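You operate a simulated robot arm through the tools that you are given. There is no shell and no other tool.

You run a simulated robot arm. Do the job below in one go: nothing can be reset, and whatever is moved stays where it is left.

TASK
Rub the blue-ended roller clean on the ribbed block and put it back.
Fine: use the blue cloth with cleaner from the open green tin; put the cloth back. What is to be rubbed or washed off counts as gone when no trace of it is left.

Only the result counts: the job must be done as asked and must still hold three seconds after the hand-in. Knocking over, shifting, dropping, spilling or breaking anything else fails it. Flat cloth is picked up by pressing the open fingertips on it (5 to 10 N) and closing them slowly along it; thin cloth reads only 2 to 8 mm in the jaws.

THE ROBOT
A 7-joint arm with a fingered hand, fixed in place. Base frame: the origin is at the foot of the arm, x ahead of it, y to its left, z up; the work surface is at about z = 0.88. Lengths are in m, angles in degrees, forces in N, time in s.
With the tool pointing down near the work surface it reaches from about 0.18 to 0.8 m from the base axis. Its first joint turns from -166.0 to 166.0 degrees. Payload 4.9 kg.
The TCP is the grasp point between the finger pads, 0.032 m short of the fingertips. In the tool frame z runs along the fingers and y along their closing line. Largest opening 0.192 m; the body of the gripper starts 0.089 m behind the TCP. The gripper is a hand of 3 fingers: y runs from the thumb to the fingers, the wrist lies at [0, 0, -0.267] in the tool frame, and closing takes about 1.5 s.
Orientation is that of the tool frame in the base frame, as [roll, pitch, yaw] about the fixed x, y, z axes, in that order (R = Rz(yaw) Ry(pitch) Rx(roll)). With the fingers straight down and closing along the base's y, the tool's x points along the base's -x, its y along +y and its z along -z.

THE INTERFACE
- The arm moves only by the tool step_arm. Its argument "rows" is a list of rows, each an object (a shift or turn left out is 0, a gripper value left out holds the last) with "rotation": the turn, a rotation vector about the base's x, y, z in degrees, a list of three; "xyz": the shift along the base's x, y, z in m, a list of three. In form: [{"rotation": [ax, ay, az], "xyz": [x, y, z]}, ...]. A call has 1 to 20 rows; each row shifts and turns the commanded pose from where the row before left it. "hand" is the closure, from 0 (fully open) to 1 (shut), set as the call begins (left out, the last holds). A row lasts 0.2 s, in which the tool goes at most 0.05 m and 8.6 degrees; a call with a longer step from one row to the next is refused whole, and so is a gripper value outside its range. A pose out of reach is approached as far as the arm can. The call stops where the force on the tool passes 40 N (or 10 N more than at its start, if that is more) or the arm is blocked; 0.2 s more then pass. Each finger travels about 0.153 m/s and halts on what it meets, pressing with about 24 N; the grip force reading is that of the motor and also rises with nothing between the fingers. The clock runs only during rows and for 0.2 s after the last one: add rows that do not move to give the fingers time. The reply holds the time, the measured pose of the TCP, the force on the tool along the base axes, the opening and the grip force, in the units named above and with some noise, with the torque about the TCP (base axes, N m) and any sound that the robot's microphone picked up.
- Cameras (640 x 400 px; columns grow to the right, rows downward): "scene" is fixed at [0.0404, 0.4944, 1.6812]; the picture's right is [-0.86, -0.51, 0.00], its down [-0.28, 0.47, -0.83] and it looks along [0.42, -0.72, -0.55] (base axes); focal length 337 px, centre (320, 200). "wrist" rides on the gripper at [0.08, -0.046, -0.113] in the tool frame; the picture's right is [0.50, 0.87, 0.00], its down [-0.67, 0.39, -0.63] and it looks along [-0.55, 0.32, 0.78] (tool axes); focal length 226 px, centre (320, 200). There is no depth. A picture from a camera that has moved, and an enlarged one, comes with that camera's place and axes in the base frame and with its lens. The place of the scene camera against the robot may be out by one fixed shift of up to 0.018 m in any direction.
- snapshot(camera): a new picture of that camera. No time passes.
- finger_targets(finger1, finger2, thumb_bend): sets how far each is bent, from 0 (flat) to 100 (curled in); at 30 the hand is open as for a grip, at 70 the pads meet at the TCP. One left out holds its place. A second passes; each finger stops where it meets its share of the squeeze, and holds until it gets a number again. A gripper value or a shape takes the hand back. It gives what a move gives, with no picture; readings hold the bend of each and the force on the fingers (four entries, about 0 where the hand has none), thumb and palm.
- preshape(shape): the hand has 3 fingers and takes this shape, open, in about a second: jaw (thumb against the fingers, like two jaws); tri (thumb and two fingers); tip (a fingertip pinch); poke (one finger out to press); point (the index stretched); flat (the hand flat); cup (the hand cupped); fist (a fist). The gripper value then closes the fingers along that shape, each until it touches; the sizes above hold for jaw. It gives what a move gives, with no picture.
- close_up(camera, box): a new picture of the part [left, top, right, bottom] of that camera's present view, enlarged. No time passes.
- sign_off(): hands the job in; it is judged then, once.

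Nothing tells you positions but the pictures and the camera data. Unless the task says otherwise, let go and move clear before handing in.

The tools are called after "Emit:" as name(argument=value, ...) on one line, values as JSON. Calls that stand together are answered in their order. step_arm: Moves the arm, as the interface text tells. Its arguments: {"type":"object","properties":{"rows":{"type":"array","items":{"type":"object","properties":{"rotation":{"type":"array","items":{"type":"number"}},"xyz":{"type":"array","items":{"type":"number"}}}}},"hand":{"type":"number"}},"required":["rows"]} The other tools are called the same way: preshape (shape) gives the hand a shape; finger_targets (finger1, finger2, thumb_bend) moves the fingers one by one; snapshot (camera) takes a picture; close_up (camera, box) takes an enlarged picture of a part of a camera's view; sign_off () hands the job in.

At the start:

```text
time_s: 0.0
ee_pos: [0.4667, -0.1943, 1.2498]
tool_rot: [180.0, 0.0, 179.9]
ft_force: [0.0, 0.2, 0.0]
moment: [-0.01, 0.02, -0.04]
gripper_width: 0.1922
grasp_force: 0.1
shape: jaw
bend: [30.0, 30.0, 30.0]
finger forces: [0.1, 0.1, 0.0, 0.0, 0.1, 0.1]
```

scene: 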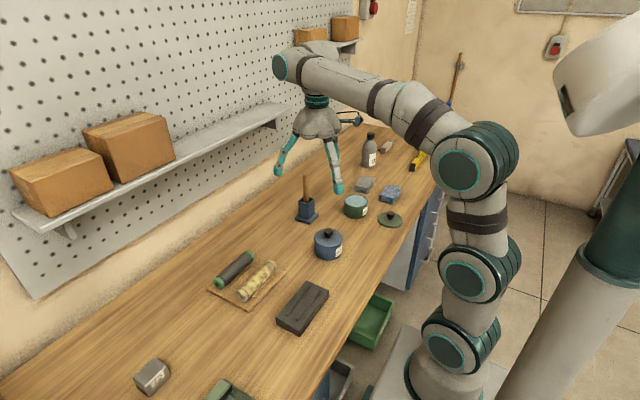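
wrist: 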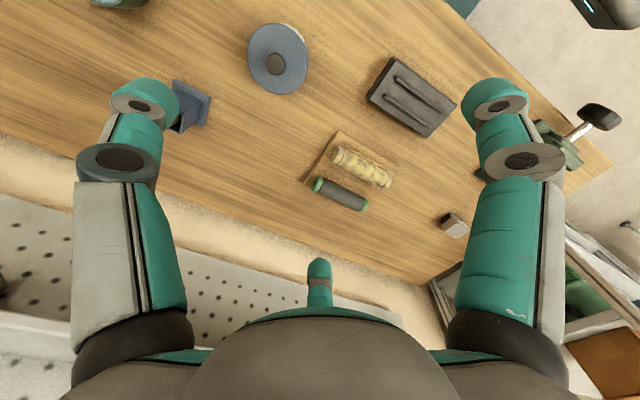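

I see a bench with two rollers on a tray (one green-ended, one dirty yellowish), a dark ribbed-looking block, tins, cloths and other things. I'll look closer at each before moving.

Emit:
close_up(camera="scene", box=[190, 220, 350, 340])

Emit:
close_up(camera="scene", box=[290, 120, 450, 260])

Emit:
close_up(camera="wrist", box=[230, 20, 480, 240])

Emit:
close_up(camera="scene", box=[100, 280, 420, 400])

```text
3.33 times, centred on (270, 280) of scene
camera zoom: at [0.0404, 0.4944, 1.6812], right [-0.86, -0.51, 0.0], down [-0.28, 0.47, -0.83], along [0.42, -0.72, -0.55], focal length 1124 px, centre (487, -67)
```

zoom: 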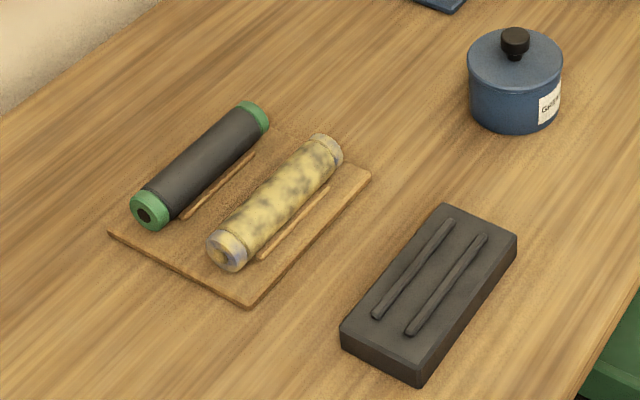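

```text
2.86 times, centred on (370, 190) of scene
camera zoom: at [0.0404, 0.4944, 1.6812], right [-0.86, -0.51, 0.0], down [-0.28, 0.47, -0.83], along [0.42, -0.72, -0.55], focal length 964 px, centre (177, 229)
```

zoom: 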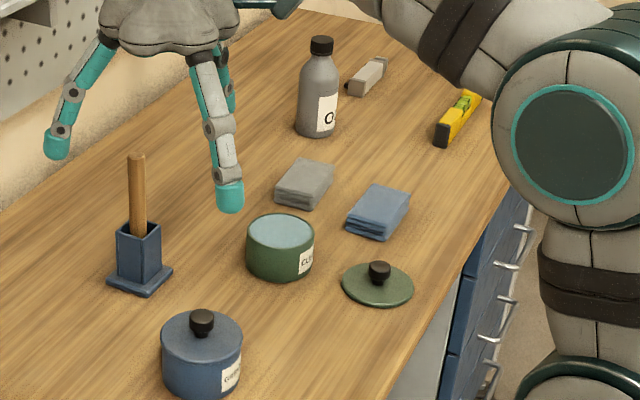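

```text
1.82 times, centred on (355, 130) of wrist
camera zoom: at [0.3867, -0.2396, 1.3633], right [-0.5, 0.87, 0.0], down [0.67, 0.39, 0.63], along [0.55, 0.32, -0.78], focal length 411 px, centre (256, 327)
```

zoom: 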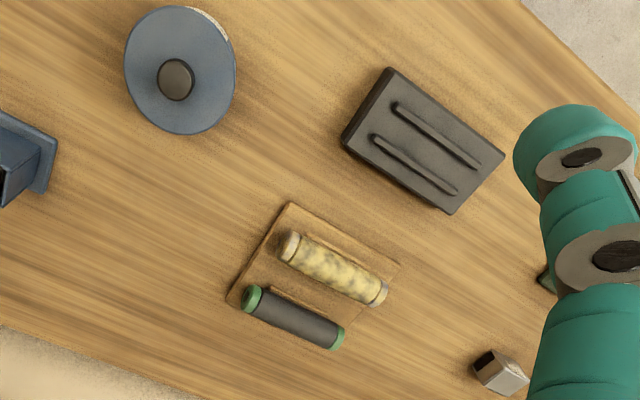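

```text
2.00 times, centred on (260, 340) of scene
camera zoom: at [0.0404, 0.4944, 1.6812], right [-0.86, -0.51, 0.0], down [-0.28, 0.47, -0.83], along [0.42, -0.72, -0.55], focal length 675 px, centre (440, -80)
```

zoom: 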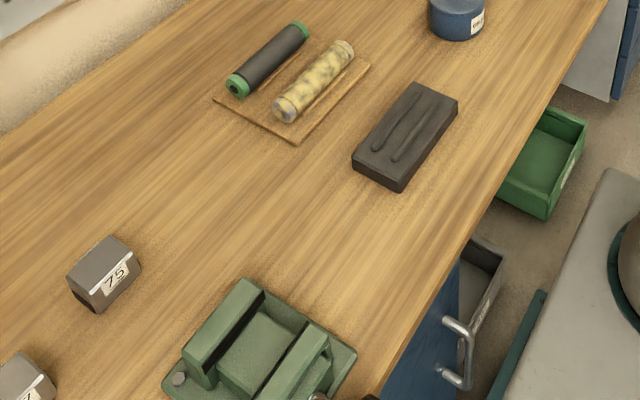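

The dirty yellow-coated roller seems to be at about (0.577, -0.01), axis along y. The ribbed block is at about (0.41, -0.03), with its ribs along y. I'll move the wrist camera closer to view them.

Emit:
step_arm(rows=[{"xyz": [-0.0167, 0.016, -0.0325]}, {"xyz": [-0.0167, 0.016, -0.0325]}, {"xyz": [-0.0167, 0.016, -0.0325]}, {"xyz": [-0.0167, 0.016, -0.0325]}, {}])

Emit:
snapshot(camera="wrist")

Emit:
close_up(camera="wrist", box=[220, 130, 420, 255])

```text
time_s: 1.2
ee_pos: [0.4003, -0.1318, 1.1192]
tool_rot: [-180.0, 0.1, -180.0]
ft_force: [0.1, 0.0, 0.7]
moment: [-0.03, -0.03, 0.03]
gripper_width: 0.1916
grasp_force: 0.1
shape: jaw
bend: [30.0, 30.0, 30.0]
finger forces: [0.1, 0.0, 0.0, 0.1, 0.0, 0.0]
```

```text
taken
camera wrist: at [0.3202, -0.1764, 1.2321], right [-0.5, 0.87, 0.0], down [0.67, 0.39, 0.63], along [0.55, 0.32, -0.78], focal length 226 px, centre (320, 200)
```

wrist: 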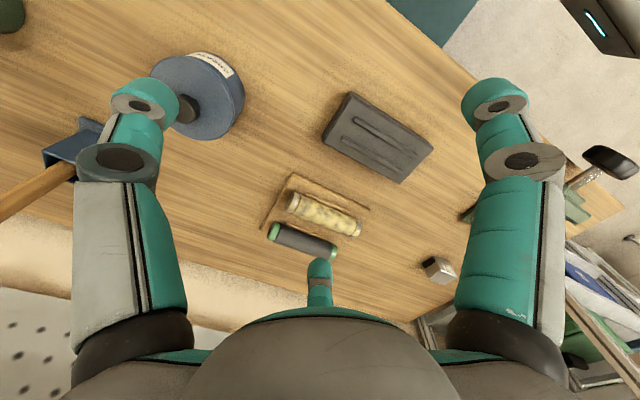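

```text
3.20 times, centred on (320, 192) of wrist
camera zoom: at [0.3202, -0.1764, 1.2321], right [-0.5, 0.87, 0.0], down [0.67, 0.39, 0.63], along [0.55, 0.32, -0.78], focal length 723 px, centre (320, 224)
```

zoom: 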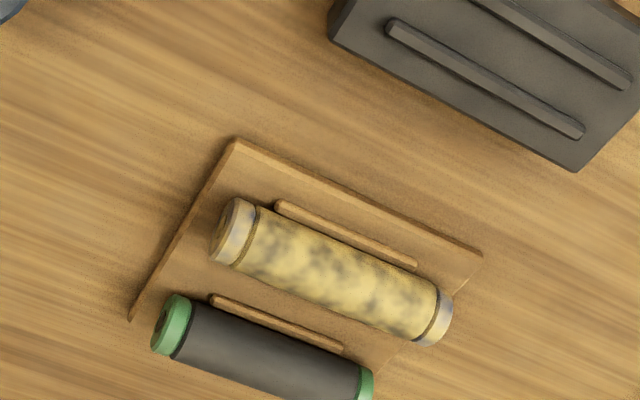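

I want to see how this three-fingered hand really closes, so I'll close it in free air and look.

Emit:
step_arm(rows=[{}, {}, {}], hand=0.5)

Emit:
snapshot(camera="wrist")

Emit:
close_up(camera="scene", box=[200, 90, 440, 290])

```text
time_s: 2.0
ee_pos: [0.4002, -0.1324, 1.1191]
tool_rot: [180.0, -0.1, -179.9]
ft_force: [-0.1, 0.1, 0.4]
moment: [-0.02, -0.05, 0.01]
gripper_width: 0.0964
grasp_force: 0.0
shape: jaw
bend: [36.0, 36.0, 70.0]
finger forces: [0.0, 0.0, 0.1, 0.0, 0.1, 0.1]
```

```text
taken
camera wrist: at [0.3204, -0.1766, 1.2325], right [-0.5, 0.87, 0.0], down [0.67, 0.39, 0.63], along [0.55, 0.32, -0.78], focal length 226 px, centre (320, 200)
```

wrist: 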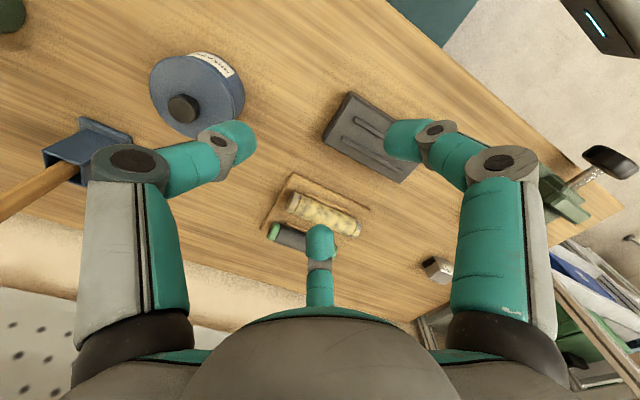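

```text
2.00 times, centred on (320, 190) of scene
camera zoom: at [0.0404, 0.4944, 1.6812], right [-0.86, -0.51, 0.0], down [-0.28, 0.47, -0.83], along [0.42, -0.72, -0.55], focal length 675 px, centre (320, 220)
```

zoom: 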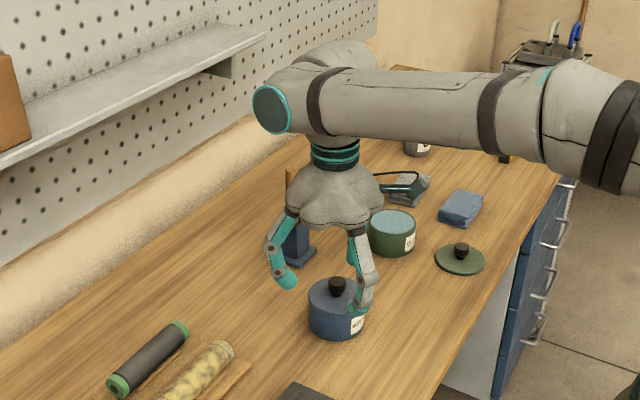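

The jaw shape closes all three fingertips concentrically. I'll check the other shapes too, before choosing a grasp.

Emit:
preshape(shape="tip")

Emit:
snapshot(camera="wrist")

Emit:
step_arm(rows=[{}, {}, {}, {}, {}], hand=0.7)

Emit:
snapshot(camera="wrist")

Emit:
preshape(shape="tri")

Emit:
snapshot(camera="wrist")

Emit:
step_arm(rows=[{}, {}, {}, {}, {}], hand=0.7)

Emit:
snapshot(camera="wrist")

Emit:
preshape(shape="jaw")

Emit:
snapshot(camera="wrist")

Emit:
step_arm(rows=[{}, {}, {}, {}, {}, {}], hand=0.8)

Emit:
snapshot(camera="wrist")

```text
time_s: 2.9
ee_pos: [0.4011, -0.1308, 1.1195]
tool_rot: [-179.9, 0.0, 180.0]
ft_force: [0.2, -0.3, -0.3]
moment: [0.02, 0.05, -0.01]
gripper_width: 0.192
grasp_force: 0.1
shape: tip
bend: [30.0, 30.0, 30.0]
finger forces: [0.0, 0.0, 0.0, 0.1, 0.1, 0.0]
```

```text
taken
camera wrist: at [0.3204, -0.1766, 1.2325], right [-0.5, 0.87, 0.0], down [0.67, 0.39, 0.63], along [0.55, 0.32, -0.78], focal length 226 px, centre (320, 200)
```

wrist: 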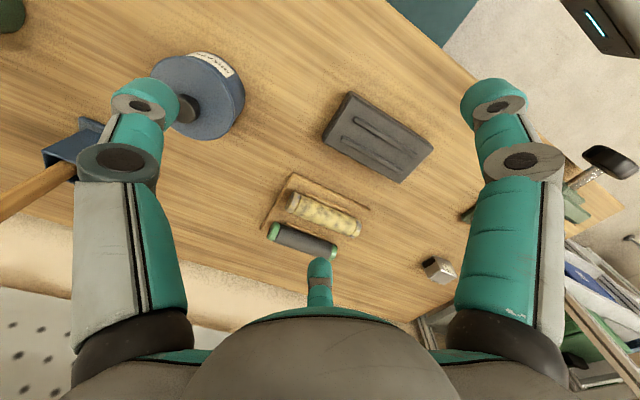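

```text
time_s: 4.1
ee_pos: [0.3994, -0.1307, 1.119]
tool_rot: [179.9, 0.1, 180.0]
ft_force: [-0.7, 0.6, 0.2]
moment: [0.02, 0.0, 0.0]
gripper_width: 0.058
grasp_force: 0.0
shape: tip
bend: [47.0, 47.0, 70.0]
finger forces: [0.0, 0.0, 0.1, 0.0, 0.0, 0.0]
```

```text
taken
camera wrist: at [0.3204, -0.1766, 1.2325], right [-0.5, 0.87, 0.0], down [0.67, 0.39, 0.63], along [0.55, 0.32, -0.78], focal length 226 px, centre (320, 200)
```

wrist: 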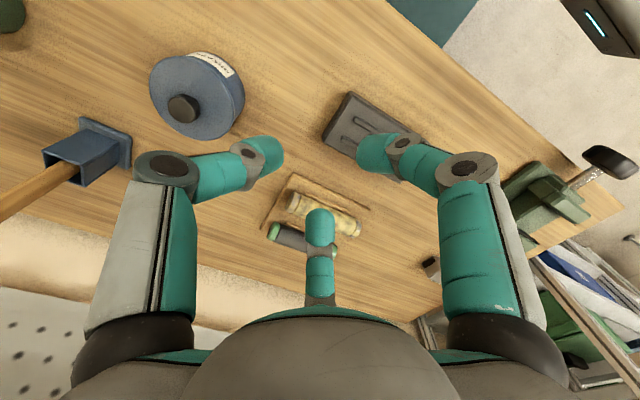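

```text
time_s: 5.0
ee_pos: [0.4002, -0.1303, 1.1206]
tool_rot: [-180.0, -0.1, 180.0]
ft_force: [-0.2, -0.5, 0.0]
moment: [0.0, -0.03, 0.01]
gripper_width: 0.1919
grasp_force: 0.1
shape: tri
bend: [30.0, 30.0, 30.0]
finger forces: [0.1, 0.0, 0.1, 0.1, 0.0, 0.1]
```

```text
taken
camera wrist: at [0.3204, -0.1766, 1.2325], right [-0.5, 0.87, 0.0], down [0.67, 0.39, 0.63], along [0.55, 0.32, -0.78], focal length 226 px, centre (320, 200)
```

wrist: 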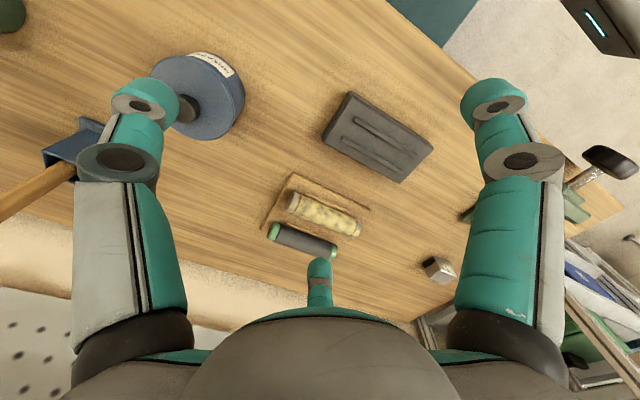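

```text
time_s: 6.2
ee_pos: [0.4014, -0.1303, 1.1197]
tool_rot: [-179.9, 0.1, -179.9]
ft_force: [-0.1, -0.4, -1.0]
moment: [-0.01, -0.02, 0.03]
gripper_width: 0.058
grasp_force: 0.0
shape: tri
bend: [47.0, 47.0, 70.0]
finger forces: [0.1, 0.0, 0.1, 0.0, 0.0, 0.0]
```

```text
taken
camera wrist: at [0.3204, -0.1766, 1.2325], right [-0.5, 0.87, 0.0], down [0.67, 0.39, 0.63], along [0.55, 0.32, -0.78], focal length 226 px, centre (320, 200)
```

wrist: 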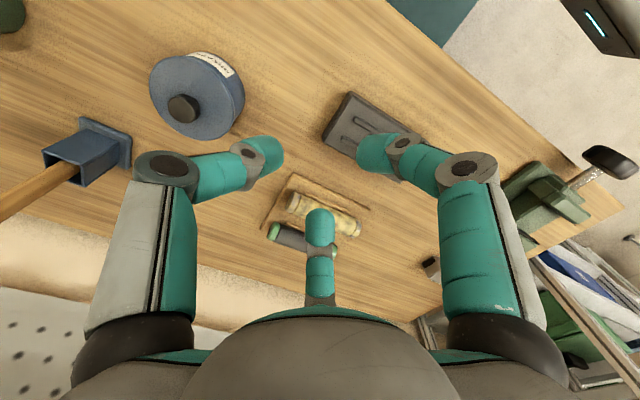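

```text
time_s: 7.1
ee_pos: [0.4009, -0.1308, 1.1208]
tool_rot: [180.0, 0.0, 180.0]
ft_force: [0.2, 0.1, 0.1]
moment: [0.0, -0.01, 0.0]
gripper_width: 0.1919
grasp_force: 0.0
shape: jaw
bend: [30.0, 30.0, 30.0]
finger forces: [0.0, 0.0, 0.1, 0.1, 0.1, 0.1]
```

```text
taken
camera wrist: at [0.3204, -0.1766, 1.2325], right [-0.5, 0.87, 0.0], down [0.67, 0.39, 0.63], along [0.55, 0.32, -0.78], focal length 226 px, centre (320, 200)
```

wrist: 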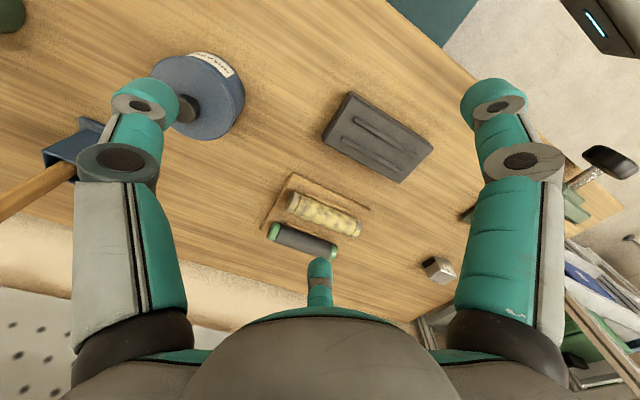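

```text
time_s: 8.5
ee_pos: [0.3991, -0.1311, 1.1207]
tool_rot: [-179.9, 0.0, 179.9]
ft_force: [-0.1, 0.5, 0.0]
moment: [0.0, -0.02, 0.0]
gripper_width: 0.0389
grasp_force: 0.1
shape: jaw
bend: [77.0, 77.0, 70.0]
finger forces: [0.1, 0.0, 0.0, 0.0, 0.0, 0.0]
```

```text
taken
camera wrist: at [0.3204, -0.1766, 1.2325], right [-0.5, 0.87, 0.0], down [0.67, 0.39, 0.63], along [0.55, 0.32, -0.78], focal length 226 px, centre (320, 200)
```

wrist: 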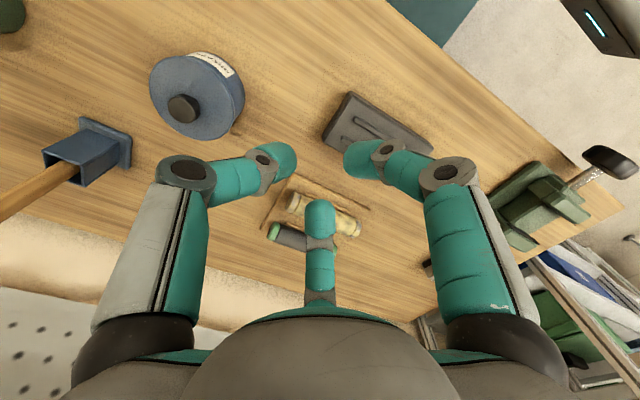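

All the shapes close alike, with three tips converging on the centre. Next I'll look at the cloth and green tin area, with the wrist yawed by -90° so the camera looks that way.

Emit:
step_arm(rows=[{"xyz": [-0.0046, -0.031, 0.005], "rotation": [0, 0, -8.2]}, {"xyz": [-0.0046, -0.031, 0.005], "rotation": [0, 0, -8.2]}, {"xyz": [-0.0046, -0.031, 0.005], "rotation": [0, 0, -8.2]}, {"xyz": [-0.0046, -0.031, 0.005], "rotation": [0, 0, -8.2]}, {"xyz": [-0.0046, -0.031, 0.005], "rotation": [0, 0, -8.2]}, {"xyz": [-0.0046, -0.031, 0.005], "rotation": [0, 0, -8.2]}, {"xyz": [-0.0046, -0.031, 0.005], "rotation": [0, 0, -8.2]}, {"xyz": [-0.0046, -0.031, 0.0], "rotation": [0, 0, -8.2]}, {"xyz": [-0.0046, -0.031, 0.0], "rotation": [0, 0, -8.2]}, {"xyz": [-0.0046, -0.031, 0.0], "rotation": [0, 0, -8.2]}, {"xyz": [-0.0046, -0.031, 0.0], "rotation": [0, 0, -8.0]}, {}], hand=0.3)

Emit:
snapshot(camera="wrist")

Emit:
snapshot(camera="scene")

```text
time_s: 11.1
ee_pos: [0.3485, -0.4728, 1.156]
tool_rot: [179.9, 0.0, 89.9]
ft_force: [-0.4, -0.5, -0.4]
moment: [-0.03, 0.02, 0.01]
gripper_width: 0.134
grasp_force: 0.0
shape: jaw
bend: [29.0, 29.0, 65.0]
finger forces: [0.1, 0.1, 0.0, 0.0, 0.0, 0.0]
```

```text
taken
camera wrist: at [0.3024, -0.3915, 1.2678], right [0.87, 0.5, 0.0], down [0.39, -0.67, 0.63], along [0.31, -0.55, -0.78], focal length 226 px, centre (320, 200)
```

wrist: 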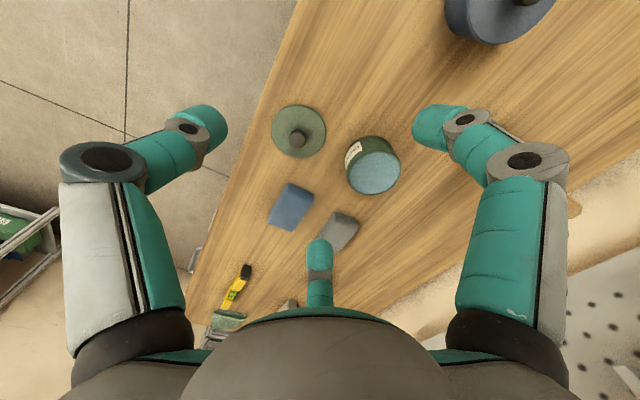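

```text
taken
```

scene: 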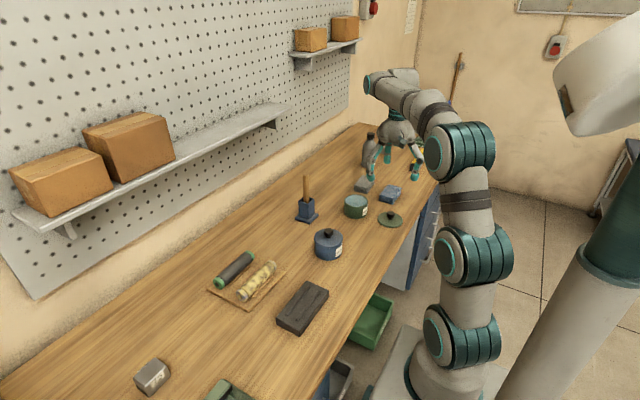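

Emit:
close_up(camera="wrist", box=[250, 90, 420, 260])

Emit:
close_up(camera="scene", box=[330, 160, 430, 240])

```text
2.35 times, centred on (335, 175) of wrist
camera zoom: at [0.3024, -0.3915, 1.2678], right [0.87, 0.5, 0.0], down [0.39, -0.67, 0.63], along [0.31, -0.55, -0.78], focal length 532 px, centre (285, 259)
```

zoom: 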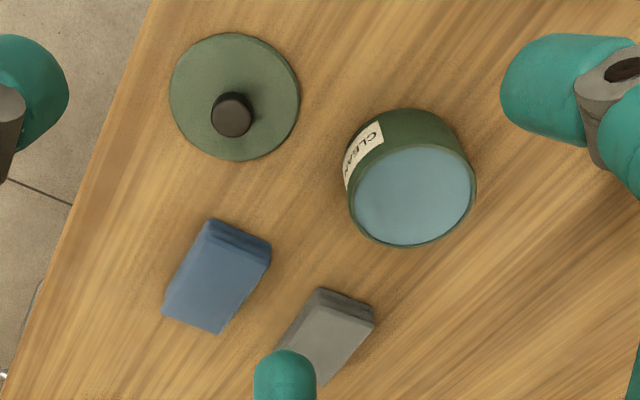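

```text
5.00 times, centred on (380, 200) of scene
camera zoom: at [0.0404, 0.4944, 1.6812], right [-0.86, -0.51, 0.0], down [-0.28, 0.47, -0.83], along [0.42, -0.72, -0.55], focal length 1687 px, centre (20, 200)
```

zoom: 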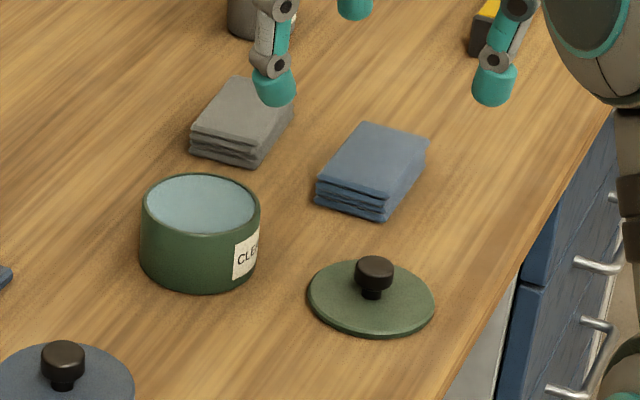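

The blue cloth is a folded pad at about (0.407, -0.71), and the open green tin ("CLEAN…") is at about (0.488, -0.53). I'll start with the dirty roller, so I'm moving above it with the thumb on the -x side and the fingers on +x.

Emit:
step_arm(rows=[{"xyz": [0.0214, 0.042, 0]}, {"xyz": [0.0214, 0.042, 0]}, {"xyz": [0.0214, 0.042, 0]}, {"xyz": [0.0214, 0.042, 0]}, {"xyz": [0.0214, 0.042, 0]}, {"xyz": [0.0214, 0.042, 0]}, {"xyz": [0.0214, 0.042, 0]}, {"xyz": [0.0214, 0.042, 0]}, {"xyz": [0.0214, 0.042, 0]}, {"xyz": [0.0214, 0.042, 0]}, {"xyz": [0.0214, 0.042, 0]}, {"xyz": [0, 0, -0.04]}, {"xyz": [0, 0, -0.04]}, {"xyz": [0, 0, -0.04]}, {}], hand=0.5)

Emit:
snapshot(camera="wrist")

Emit:
close_up(camera="scene", box=[180, 180, 380, 340])

```text
time_s: 14.3
ee_pos: [0.5855, -0.0096, 1.0331]
tool_rot: [180.0, 0.0, 90.1]
ft_force: [0.4, 0.0, 0.2]
moment: [0.01, -0.01, 0.03]
gripper_width: 0.0965
grasp_force: 0.1
shape: jaw
bend: [36.0, 36.0, 70.0]
finger forces: [0.0, 0.0, 0.0, 0.0, 0.0, 0.1]
```

```text
taken
camera wrist: at [0.5391, 0.0709, 1.1468], right [0.87, 0.5, 0.0], down [0.39, -0.67, 0.63], along [0.32, -0.55, -0.78], focal length 226 px, centre (320, 200)
```

wrist: 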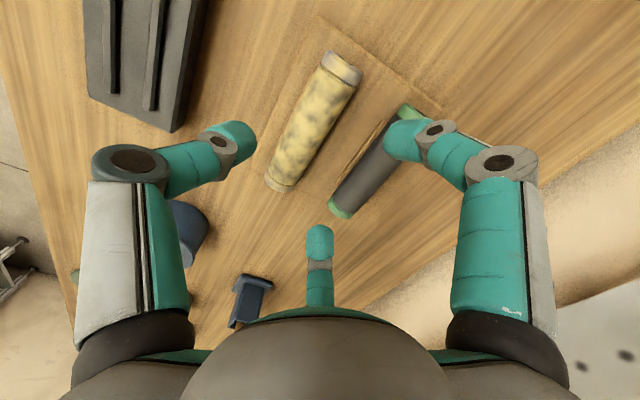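

```text
2.50 times, centred on (280, 260) of scene
camera zoom: at [0.0404, 0.4944, 1.6812], right [-0.86, -0.51, 0.0], down [-0.28, 0.47, -0.83], along [0.42, -0.72, -0.55], focal length 843 px, centre (420, 50)
```

zoom: 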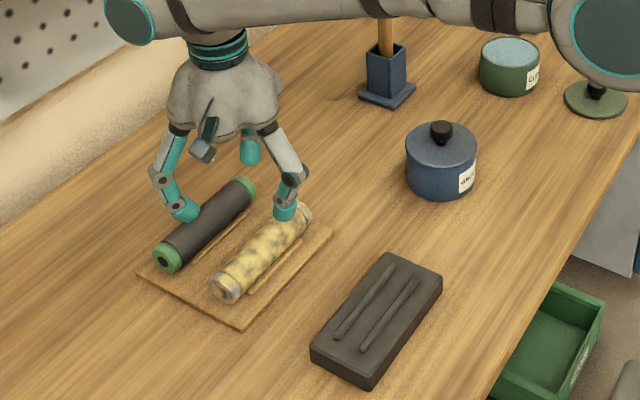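

Emit:
close_up(camera="wrist", box=[240, 20, 440, 220])

```text
2.00 times, centred on (340, 120) of wrist
camera zoom: at [0.5391, 0.0709, 1.1468], right [0.87, 0.5, 0.0], down [0.39, -0.67, 0.63], along [0.32, -0.55, -0.78], focal length 452 px, centre (280, 360)
```

zoom: 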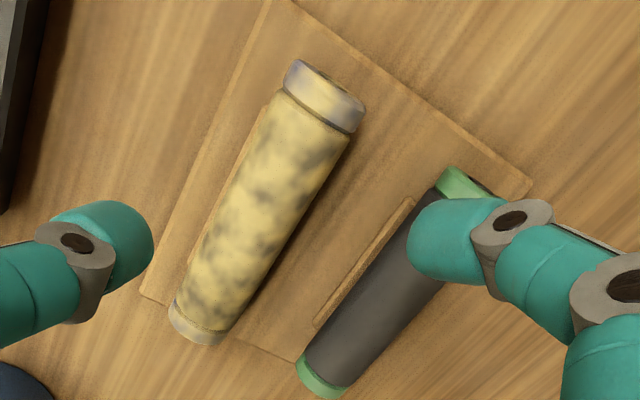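

Combining the views, I get the roller axis at about (0.576, -0.018, 0.914), length about 0.147 and diameter about 0.038. I'll descend so the tips reach just past its equator.

Emit:
step_arm(rows=[{"xyz": [-0.0035, -0.0085, -0.02]}, {"xyz": [0, 0, -0.025]}, {"xyz": [0, 0, -0.02]}, {"xyz": [0, 0, -0.015]}, {"xyz": [0, 0, -0.01]}, {}], hand=0.58)

Emit:
snapshot(camera="wrist")

Emit:
close_up(camera="scene", box=[190, 220, 310, 310])

```text
time_s: 15.7
ee_pos: [0.5814, -0.0186, 0.9445]
tool_rot: [180.0, 0.0, 89.9]
ft_force: [0.3, 0.6, -0.3]
moment: [-0.03, 0.01, 0.0]
gripper_width: 0.081
grasp_force: 0.2
shape: jaw
bend: [40.0, 40.0, 70.0]
finger forces: [0.0, 0.0, 0.0, 0.1, 0.1, 0.0]
```

```text
taken
camera wrist: at [0.5351, 0.0626, 1.0574], right [0.87, 0.5, 0.0], down [0.39, -0.67, 0.63], along [0.32, -0.55, -0.78], focal length 226 px, centre (320, 200)
```

wrist: 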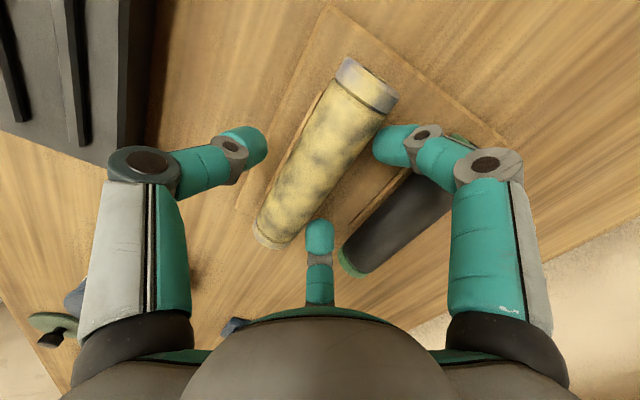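

```text
4.44 times, centred on (250, 265) of scene
camera zoom: at [0.0404, 0.4944, 1.6812], right [-0.86, -0.51, 0.0], down [-0.28, 0.47, -0.83], along [0.42, -0.72, -0.55], focal length 1499 px, centre (631, -89)
```

zoom: 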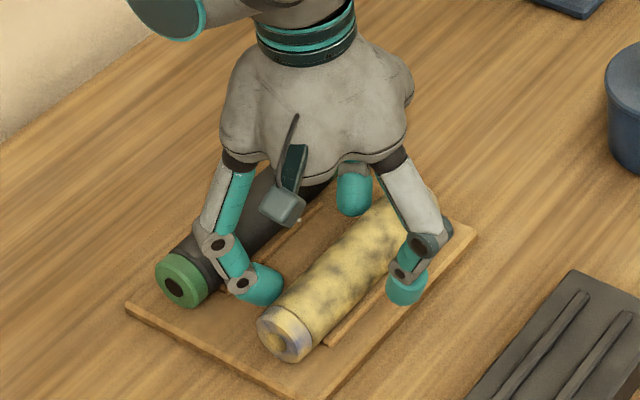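

The fingers straddle the roller well. I'll lower 1 cm more and close.

Emit:
step_arm(rows=[{"xyz": [0, 0, -0.005]}, {"xyz": [0, 0, -0.005]}, {}])

Emit:
step_arm(rows=[{}, {}, {}, {}, {}], hand=1.0)

Emit:
snapshot(camera="wrist")

Emit:
close_up(camera="scene", box=[190, 220, 310, 310])

```text
time_s: 16.5
ee_pos: [0.5798, -0.0179, 0.9354]
tool_rot: [180.0, 0.0, 90.0]
ft_force: [0.6, 0.1, 1.2]
moment: [0.01, -0.01, 0.02]
gripper_width: 0.0809
grasp_force: 0.0
shape: jaw
bend: [40.0, 40.0, 70.0]
finger forces: [0.0, 0.0, 0.0, 0.1, 0.0, 0.1]
```

```text
time_s: 17.7
ee_pos: [0.5806, -0.0176, 0.9349]
tool_rot: [180.0, -0.1, 89.9]
ft_force: [-0.5, -1.2, -0.4]
moment: [0.0, 0.07, 0.02]
gripper_width: 0.0432
grasp_force: 24.3
shape: jaw
bend: [80.0, 80.0, 70.0]
finger forces: [13.6, 13.5, 0.0, 0.0, 27.7, 0.0]
```

```text
taken
camera wrist: at [0.5342, 0.0623, 1.0486], right [0.87, 0.5, 0.0], down [0.39, -0.67, 0.63], along [0.32, -0.55, -0.78], focal length 226 px, centre (320, 200)
```

wrist: 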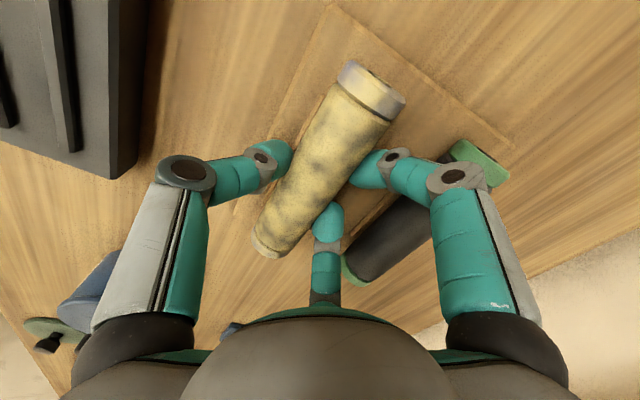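

```text
4.44 times, centred on (250, 265) of scene
camera zoom: at [0.0404, 0.4944, 1.6812], right [-0.86, -0.51, 0.0], down [-0.28, 0.47, -0.83], along [0.42, -0.72, -0.55], focal length 1499 px, centre (631, -89)
```

zoom: 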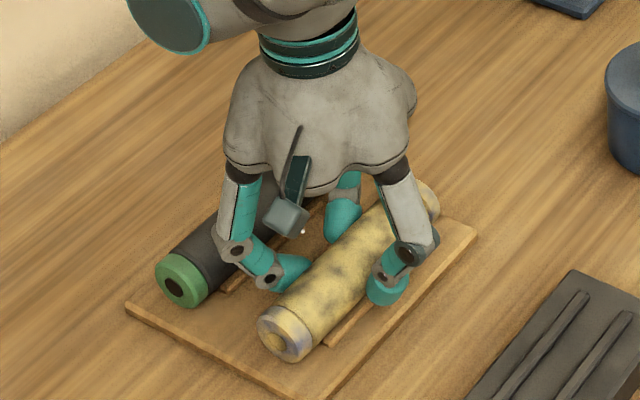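

The grip is firm (width 0.043). I'll lift straight up and check it.

Emit:
step_arm(rows=[{"xyz": [0, 0, 0.01]}, {"xyz": [0, 0, 0.03]}, {"xyz": [0, 0, 0.04]}, {"xyz": [0, 0, 0.04]}, {}])

Emit:
snapshot(camera="wrist")

Emit:
close_up(camera="scene", box=[190, 180, 350, 340])

```text
time_s: 18.9
ee_pos: [0.5811, -0.0173, 1.0558]
tool_rot: [-180.0, 0.0, 90.0]
ft_force: [-0.1, 0.1, -2.2]
moment: [-0.02, 0.0, 0.01]
gripper_width: 0.0431
grasp_force: 24.0
shape: jaw
bend: [80.0, 80.0, 70.0]
finger forces: [13.5, 13.5, 0.0, 0.1, 27.3, 0.0]
```

```text
taken
camera wrist: at [0.5354, 0.062, 1.1683], right [0.87, 0.5, 0.0], down [0.39, -0.67, 0.63], along [0.32, -0.55, -0.78], focal length 226 px, centre (320, 200)
```

wrist: 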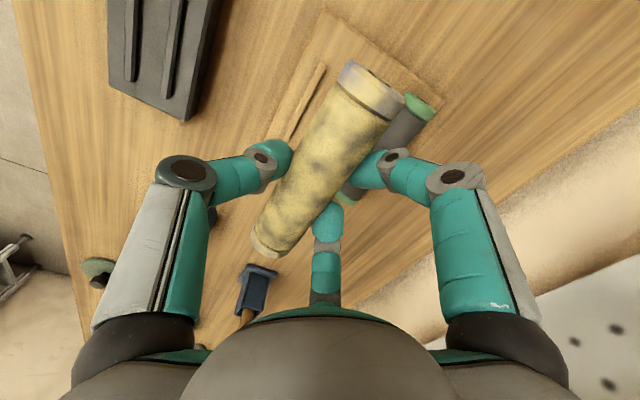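

```text
2.50 times, centred on (270, 260) of scene
camera zoom: at [0.0404, 0.4944, 1.6812], right [-0.86, -0.51, 0.0], down [-0.28, 0.47, -0.83], along [0.42, -0.72, -0.55], focal length 843 px, centre (445, 50)
```

zoom: 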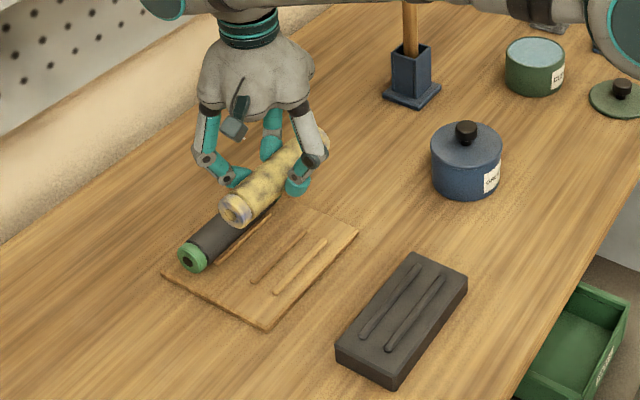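

The roller is held level. I'll carry it over to the ribbed block and lower it in small steps until it touches.

Emit:
step_arm(rows=[{"xyz": [-0.0333, -0.0025, -0.01]}, {"xyz": [-0.0333, -0.0025, -0.01]}, {"xyz": [-0.0333, -0.0025, -0.01]}, {"xyz": [-0.0333, -0.0025, -0.01]}, {"xyz": [-0.0333, -0.0025, -0.01]}, {}])

Emit:
snapshot(camera="wrist")

Emit:
close_up(camera="scene", box=[220, 180, 380, 340])

```text
time_s: 20.3
ee_pos: [0.4162, -0.0306, 1.0062]
tool_rot: [-179.8, 0.0, 90.0]
ft_force: [0.1, -0.4, -1.8]
moment: [0.0, 0.01, 0.0]
gripper_width: 0.0427
grasp_force: 24.7
shape: jaw
bend: [80.0, 80.0, 70.0]
finger forces: [13.6, 13.6, 0.0, 0.0, 27.4, 0.1]
```

```text
taken
camera wrist: at [0.3696, 0.0495, 1.1186], right [0.87, 0.5, 0.0], down [0.39, -0.67, 0.63], along [0.32, -0.55, -0.78], focal length 226 px, centre (320, 200)
```

wrist: 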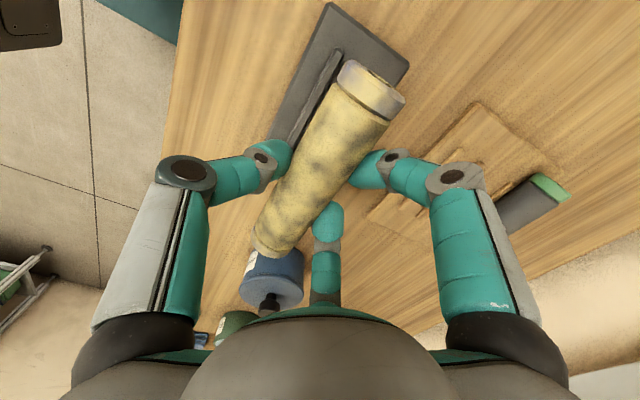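

```text
2.50 times, centred on (300, 260) of scene
camera zoom: at [0.0404, 0.4944, 1.6812], right [-0.86, -0.51, 0.0], down [-0.28, 0.47, -0.83], along [0.42, -0.72, -0.55], focal length 843 px, centre (370, 50)
```

zoom: 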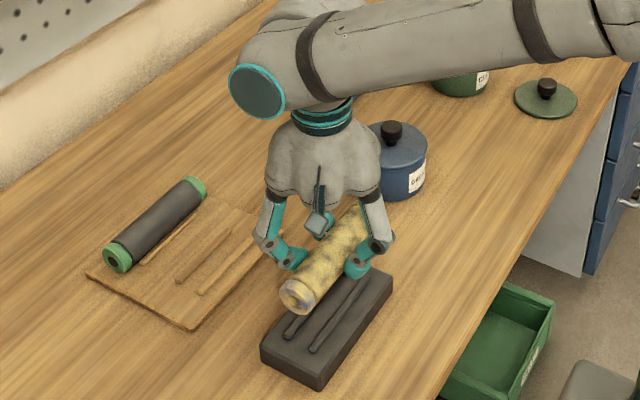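

Emit:
step_arm(rows=[{"xyz": [-0.0035, 0.0095, -0.02]}, {"xyz": [0, 0, -0.02]}, {"xyz": [0, 0, -0.004]}, {}])

Emit:
step_arm(rows=[{"xyz": [0, 0, -0.003]}, {"xyz": [0, 0, -0.003]}, {}])

Emit:
step_arm(rows=[{"xyz": [0, 0, -0.002]}, {"xyz": [0, 0, -0.002]}, {}])

```text
time_s: 21.3
ee_pos: [0.4111, -0.0205, 0.9627]
tool_rot: [-179.9, 0.0, 89.9]
ft_force: [0.6, 0.5, -2.7]
moment: [-0.01, -0.02, -0.01]
gripper_width: 0.0427
grasp_force: 23.5
shape: jaw
bend: [80.0, 80.0, 70.0]
finger forces: [13.6, 13.6, 0.0, 0.0, 27.3, 0.0]
```

```text
time_s: 22.1
ee_pos: [0.4112, -0.0215, 0.955]
tool_rot: [180.0, 0.0, 90.0]
ft_force: [-1.1, 1.2, 1.8]
moment: [0.0, 0.06, -0.02]
gripper_width: 0.0429
grasp_force: 24.2
shape: jaw
bend: [80.0, 80.0, 70.0]
finger forces: [13.8, 14.0, 0.0, 0.0, 28.1, 0.0]
```

```text
time_s: 22.9
ee_pos: [0.4129, -0.0207, 0.9533]
tool_rot: [179.9, 0.0, 90.0]
ft_force: [-6.1, -1.1, 29.7]
moment: [-0.03, 0.69, 0.02]
gripper_width: 0.0436
grasp_force: 23.6
shape: jaw
bend: [81.0, 81.0, 70.0]
finger forces: [16.0, 16.0, 0.0, 0.0, 35.7, 0.0]
```

Contact is at TCP z of about 0.9555, and it's stiff, about 8 N/mm. I'll ease off to a moderate press and make trial strokes along the ribs.

Emit:
step_arm(rows=[{"xyz": [0, 0, 0.0022]}, {}])

Emit:
step_arm(rows=[{"xyz": [0, 0.012, 0]}, {"xyz": [0, 0.012, 0]}, {"xyz": [0, -0.012, 0]}, {"xyz": [0, -0.012, 0]}, {"xyz": [0, -0.012, 0]}, {"xyz": [0, -0.012, 0]}, {"xyz": [0, 0.012, 0]}, {"xyz": [0, 0.012, 0]}, {}])

Emit:
close_up(camera="scene", box=[240, 220, 360, 340])

```text
time_s: 23.5
ee_pos: [0.4114, -0.0226, 0.9534]
tool_rot: [-180.0, 0.0, 90.1]
ft_force: [3.2, 3.4, 13.9]
moment: [0.06, 0.09, -0.05]
gripper_width: 0.0434
grasp_force: 23.7
shape: jaw
bend: [80.0, 80.0, 70.0]
finger forces: [17.0, 16.3, 0.0, 0.0, 29.3, 0.0]
```

```text
time_s: 25.5
ee_pos: [0.4099, -0.0201, 0.9536]
tool_rot: [-179.9, 0.1, 90.0]
ft_force: [5.6, -7.1, 8.9]
moment: [-0.19, -0.1, 0.06]
gripper_width: 0.0431
grasp_force: 23.5
shape: jaw
bend: [81.0, 80.0, 70.0]
finger forces: [15.9, 16.7, 0.0, 0.0, 26.7, 0.0]
```

```text
3.33 times, centred on (300, 280) of scene
camera zoom: at [0.0404, 0.4944, 1.6812], right [-0.86, -0.51, 0.0], down [-0.28, 0.47, -0.83], along [0.42, -0.72, -0.55], focal length 1124 px, centre (387, -67)
```

zoom: 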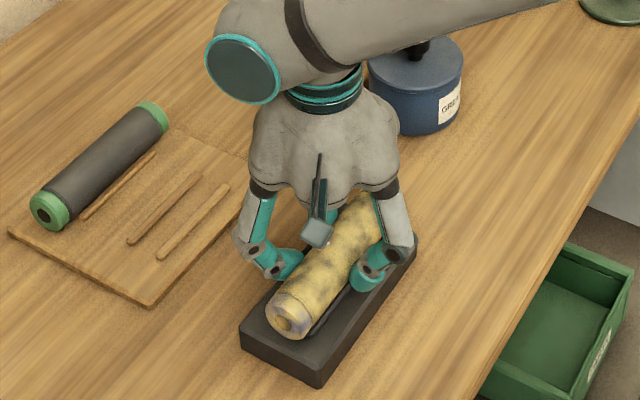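

The strokes went fine. Now I'll lift and tilt the hand toward +y, so the scene camera can see the underside and tell me whether the rub removed anything.

Emit:
step_arm(rows=[{"xyz": [0, 0, 0.04]}, {"xyz": [0, 0, 0.05]}, {"xyz": [0, 0, 0.05]}, {"xyz": [0, 0, 0.05]}, {"rotation": [8.2, 0, 0], "xyz": [0, 0, 0.01]}, {"rotation": [8.2, 0, 0]}, {"rotation": [8.2, 0, 0]}, {"rotation": [8.2, 0, 0]}, {"rotation": [8.2, 0, 0]}, {"rotation": [8.2, 0, 0]}, {"rotation": [8.2, 0, 0]}, {"rotation": [8.2, 0, 0]}, {"rotation": [8.2, 0, 0]}, {}])

Emit:
snapshot(camera="scene")

Emit:
close_up(camera="scene", box=[220, 150, 400, 290])

Emit:
snapshot(camera="wrist")

```text
time_s: 28.5
ee_pos: [0.4115, -0.0205, 1.1537]
tool_rot: [179.9, -73.9, 90.2]
ft_force: [0.3, -0.2, -2.0]
moment: [-0.07, -0.04, 0.04]
gripper_width: 0.0418
grasp_force: 23.9
shape: jaw
bend: [81.0, 80.0, 70.0]
finger forces: [14.6, 13.9, 0.1, 0.1, 28.6, 0.1]
```

```text
taken
```

scene: 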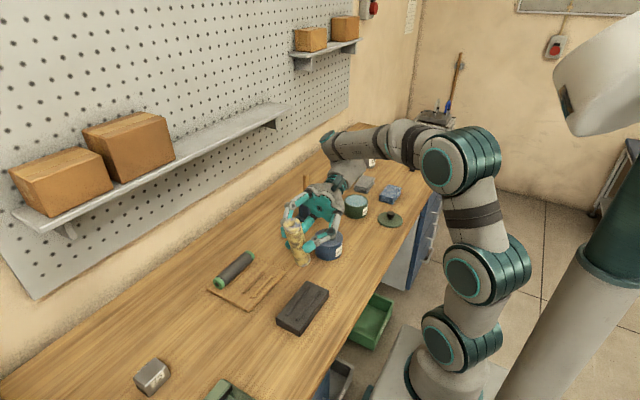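

```text
2.86 times, centred on (310, 220) of scene
camera zoom: at [0.0404, 0.4944, 1.6812], right [-0.86, -0.51, 0.0], down [-0.28, 0.47, -0.83], along [0.42, -0.72, -0.55], focal length 964 px, centre (349, 143)
```

zoom: 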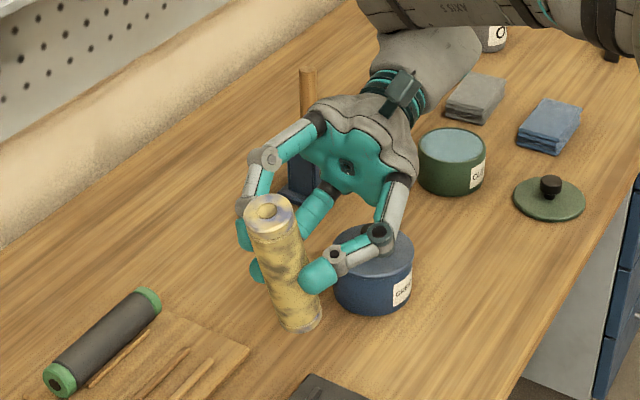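

```text
taken
camera wrist: at [0.3651, -0.1066, 1.2614], right [0.87, 0.14, 0.48], down [0.39, -0.79, -0.47], along [0.32, 0.59, -0.74], focal length 226 px, centre (320, 200)
```

wrist: 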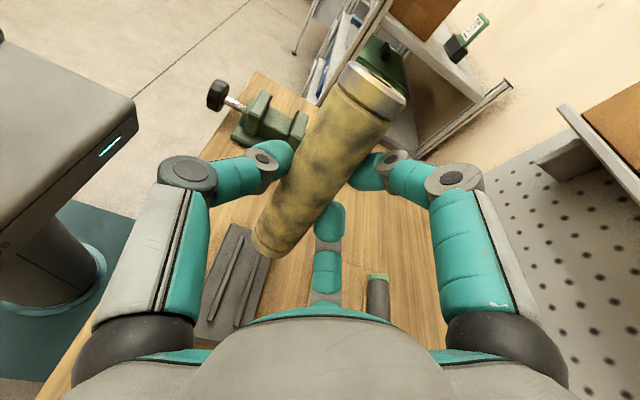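

Emit:
close_up(camera="scene", box=[270, 205, 330, 270])

Emit:
close_up(camera="wrist", box=[240, 50, 420, 270])

Emit:
close_up(camera="scene", box=[265, 270, 335, 345])

```text
6.15 times, centred on (300, 238) of scene
camera zoom: at [0.0404, 0.4944, 1.6812], right [-0.86, -0.51, 0.0], down [-0.28, 0.47, -0.83], along [0.42, -0.72, -0.55], focal length 2076 px, centre (443, -31)
```

zoom: 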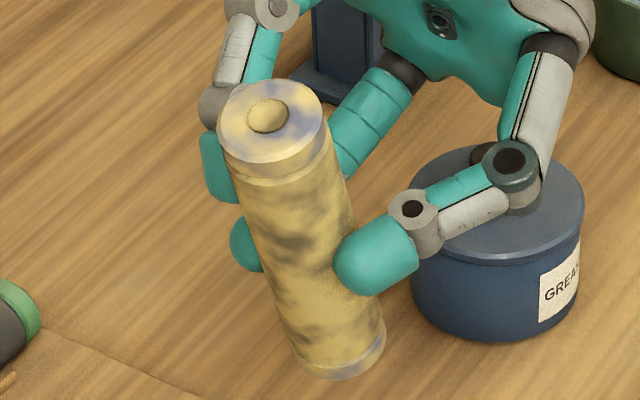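

```text
1.82 times, centred on (330, 160) of wrist
camera zoom: at [0.3651, -0.1066, 1.2614], right [0.87, 0.14, 0.48], down [0.39, -0.79, -0.47], along [0.32, 0.59, -0.74], focal length 411 px, centre (302, 273)
```

zoom: 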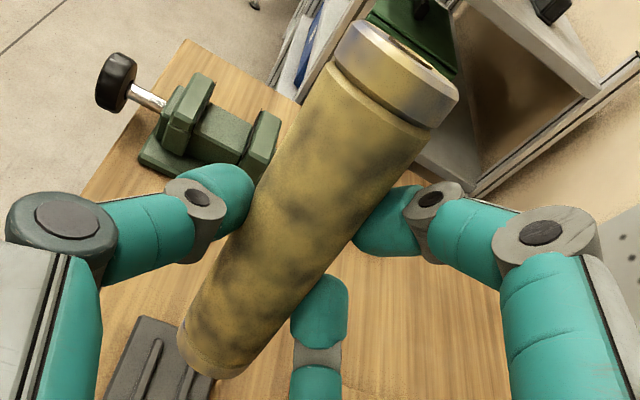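

```text
5.33 times, centred on (300, 308) of scene
camera zoom: at [0.0404, 0.4944, 1.6812], right [-0.86, -0.51, 0.0], down [-0.28, 0.47, -0.83], along [0.42, -0.72, -0.55], focal length 1799 px, centre (427, -373)
```

zoom: 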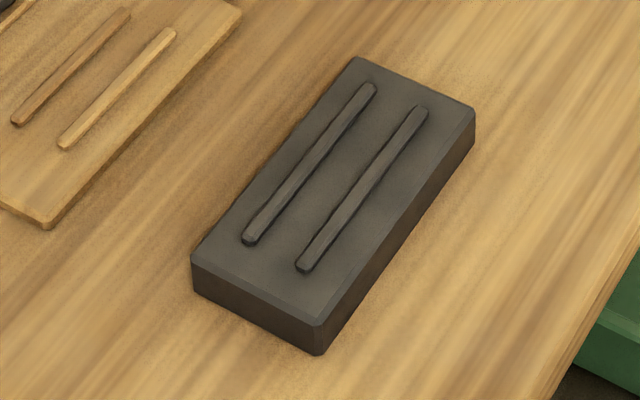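

I see no clear wear from the short stroke. I'll go back and rub harder and longer before deciding how the block works.

Emit:
step_arm(rows=[{"rotation": [-8.2, 0, 0]}, {"rotation": [-8.2, 0, 0]}, {"rotation": [-8.2, 0, 0]}, {"rotation": [-8.2, 0, 0]}, {"rotation": [-8.2, 0, 0]}, {"rotation": [-8.2, 0, 0]}, {"rotation": [-8.2, 0, 0]}, {"rotation": [-8.2, 0, 0]}, {"rotation": [-8.2, 0, 0]}, {"xyz": [0, 0, -0.05]}, {"xyz": [0, 0, -0.05]}, {"xyz": [0, 0, -0.05]}, {"xyz": [0, 0, -0.03]}, {"xyz": [0, 0, -0.01]}, {"xyz": [0, 0, -0.008]}, {"xyz": [0, 0, -0.003]}, {"xyz": [0, 0, -0.001]}, {}])

Emit:
step_arm(rows=[{"xyz": [0, 0.015, 0]}, {"xyz": [0, 0.015, 0]}, {"xyz": [0, -0.02, 0]}, {"xyz": [0, -0.02, 0]}, {"xyz": [0, -0.02, 0]}, {"xyz": [0, 0.02, 0]}, {"xyz": [0, 0.02, 0]}, {"xyz": [0, 0.02, 0]}, {"xyz": [0, -0.02, 0]}, {"xyz": [0, -0.02, 0]}, {"xyz": [0, -0.02, 0]}, {"xyz": [0, 0.02, 0]}, {"xyz": [0, 0.01, 0]}, {}])

```text
time_s: 32.3
ee_pos: [0.4119, -0.0222, 0.9514]
tool_rot: [179.9, 0.1, 90.0]
ft_force: [-2.3, -6.3, 30.6]
moment: [-0.12, 0.59, 0.09]
gripper_width: 0.0426
grasp_force: 24.0
shape: jaw
bend: [81.0, 81.0, 70.0]
finger forces: [16.7, 17.7, 0.0, 0.0, 35.0, 0.1]
```

```text
time_s: 35.3
ee_pos: [0.411, -0.0211, 0.9522]
tool_rot: [-179.9, 0.1, 90.0]
ft_force: [11.1, -13.1, 19.5]
moment: [-0.37, -0.17, 0.1]
gripper_width: 0.0427
grasp_force: 24.4
shape: jaw
bend: [81.0, 81.0, 69.0]
finger forces: [18.8, 19.3, 0.0, 0.0, 26.0, 0.1]
```

Emit:
step_arm(rows=[{"xyz": [0, 0, 0.042]}, {"xyz": [0, 0, 0.05]}, {"xyz": [0, 0, 0.05]}, {"xyz": [0, 0, 0.05]}, {"rotation": [8.2, 0, 0], "xyz": [0, 0, 0.01]}, {"rotation": [8.2, 0, 0]}, {"rotation": [8.2, 0, 0]}, {"rotation": [8.2, 0, 0]}, {"rotation": [8.2, 0, 0]}, {"rotation": [8.2, 0, 0]}, {"rotation": [8.2, 0, 0]}, {"rotation": [8.2, 0, 0]}, {"rotation": [8.2, 0, 0]}, {}])

Emit:
close_up(camera="scene", box=[270, 205, 330, 270])

Emit:
close_up(camera="scene", box=[265, 270, 335, 345])

```text
time_s: 38.3
ee_pos: [0.4112, -0.021, 1.1537]
tool_rot: [-180.0, -74.0, 90.2]
ft_force: [1.0, 0.6, -2.2]
moment: [-0.04, 0.03, 0.01]
gripper_width: 0.0406
grasp_force: 24.1
shape: jaw
bend: [81.0, 81.0, 70.0]
finger forces: [15.2, 14.2, 0.0, 0.0, 29.5, 0.0]
```

```text
6.15 times, centred on (300, 238) of scene
camera zoom: at [0.0404, 0.4944, 1.6812], right [-0.86, -0.51, 0.0], down [-0.28, 0.47, -0.83], along [0.42, -0.72, -0.55], focal length 2076 px, centre (443, -31)
```

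zoom: 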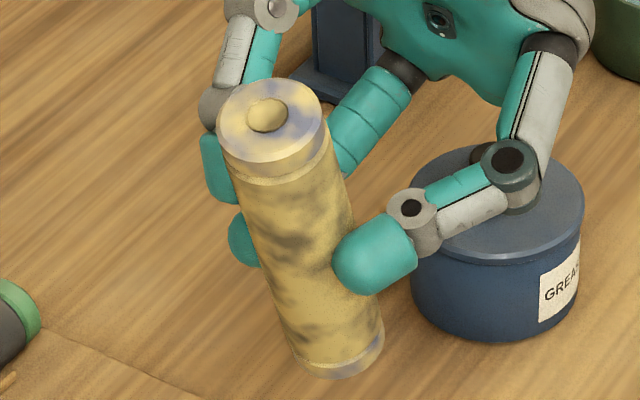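

```text
5.33 times, centred on (300, 308) of scene
camera zoom: at [0.0404, 0.4944, 1.6812], right [-0.86, -0.51, 0.0], down [-0.28, 0.47, -0.83], along [0.42, -0.72, -0.55], focal length 1799 px, centre (427, -373)
```

zoom: 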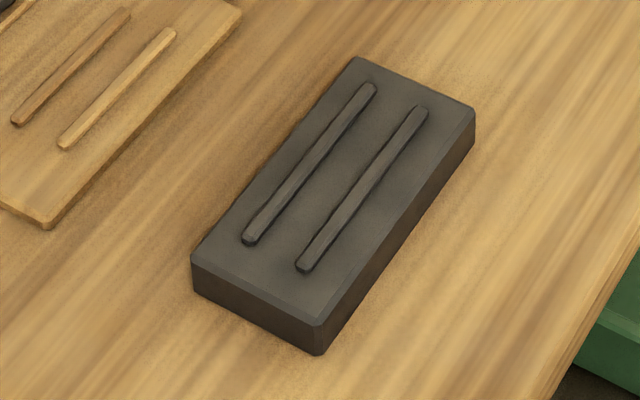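

Rubbing on the bare block removes nothing, so the ribs must be a cradle. I'll lay the roller there and rub it with the wet blue cloth. First I'll bring it back level and set it down on the ribs.

Emit:
step_arm(rows=[{"rotation": [-8.2, 0, 0]}, {"rotation": [-8.2, 0, 0]}, {"rotation": [-8.2, 0, 0]}, {"rotation": [-8.2, 0, 0]}, {"rotation": [-8.2, 0, 0]}, {"rotation": [-8.2, 0, 0]}, {"rotation": [-8.2, 0, 0]}, {"rotation": [-8.2, 0, 0]}, {"rotation": [-8.2, 0, 0]}, {"xyz": [0, 0, -0.05]}, {"xyz": [0, 0, -0.05]}, {"xyz": [0, 0, -0.05]}, {"xyz": [0, 0, -0.03]}, {"xyz": [0, 0, -0.01]}, {"xyz": [0, 0, -0.006]}, {"xyz": [0, 0, -0.003]}, {}])

```text
time_s: 41.9
ee_pos: [0.4107, -0.019, 0.9567]
tool_rot: [179.9, 0.0, 90.0]
ft_force: [0.7, 0.8, 5.2]
moment: [0.02, 0.06, 0.03]
gripper_width: 0.0406
grasp_force: 23.9
shape: jaw
bend: [81.0, 81.0, 70.0]
finger forces: [15.1, 15.1, 0.0, 0.0, 29.3, 0.0]
```

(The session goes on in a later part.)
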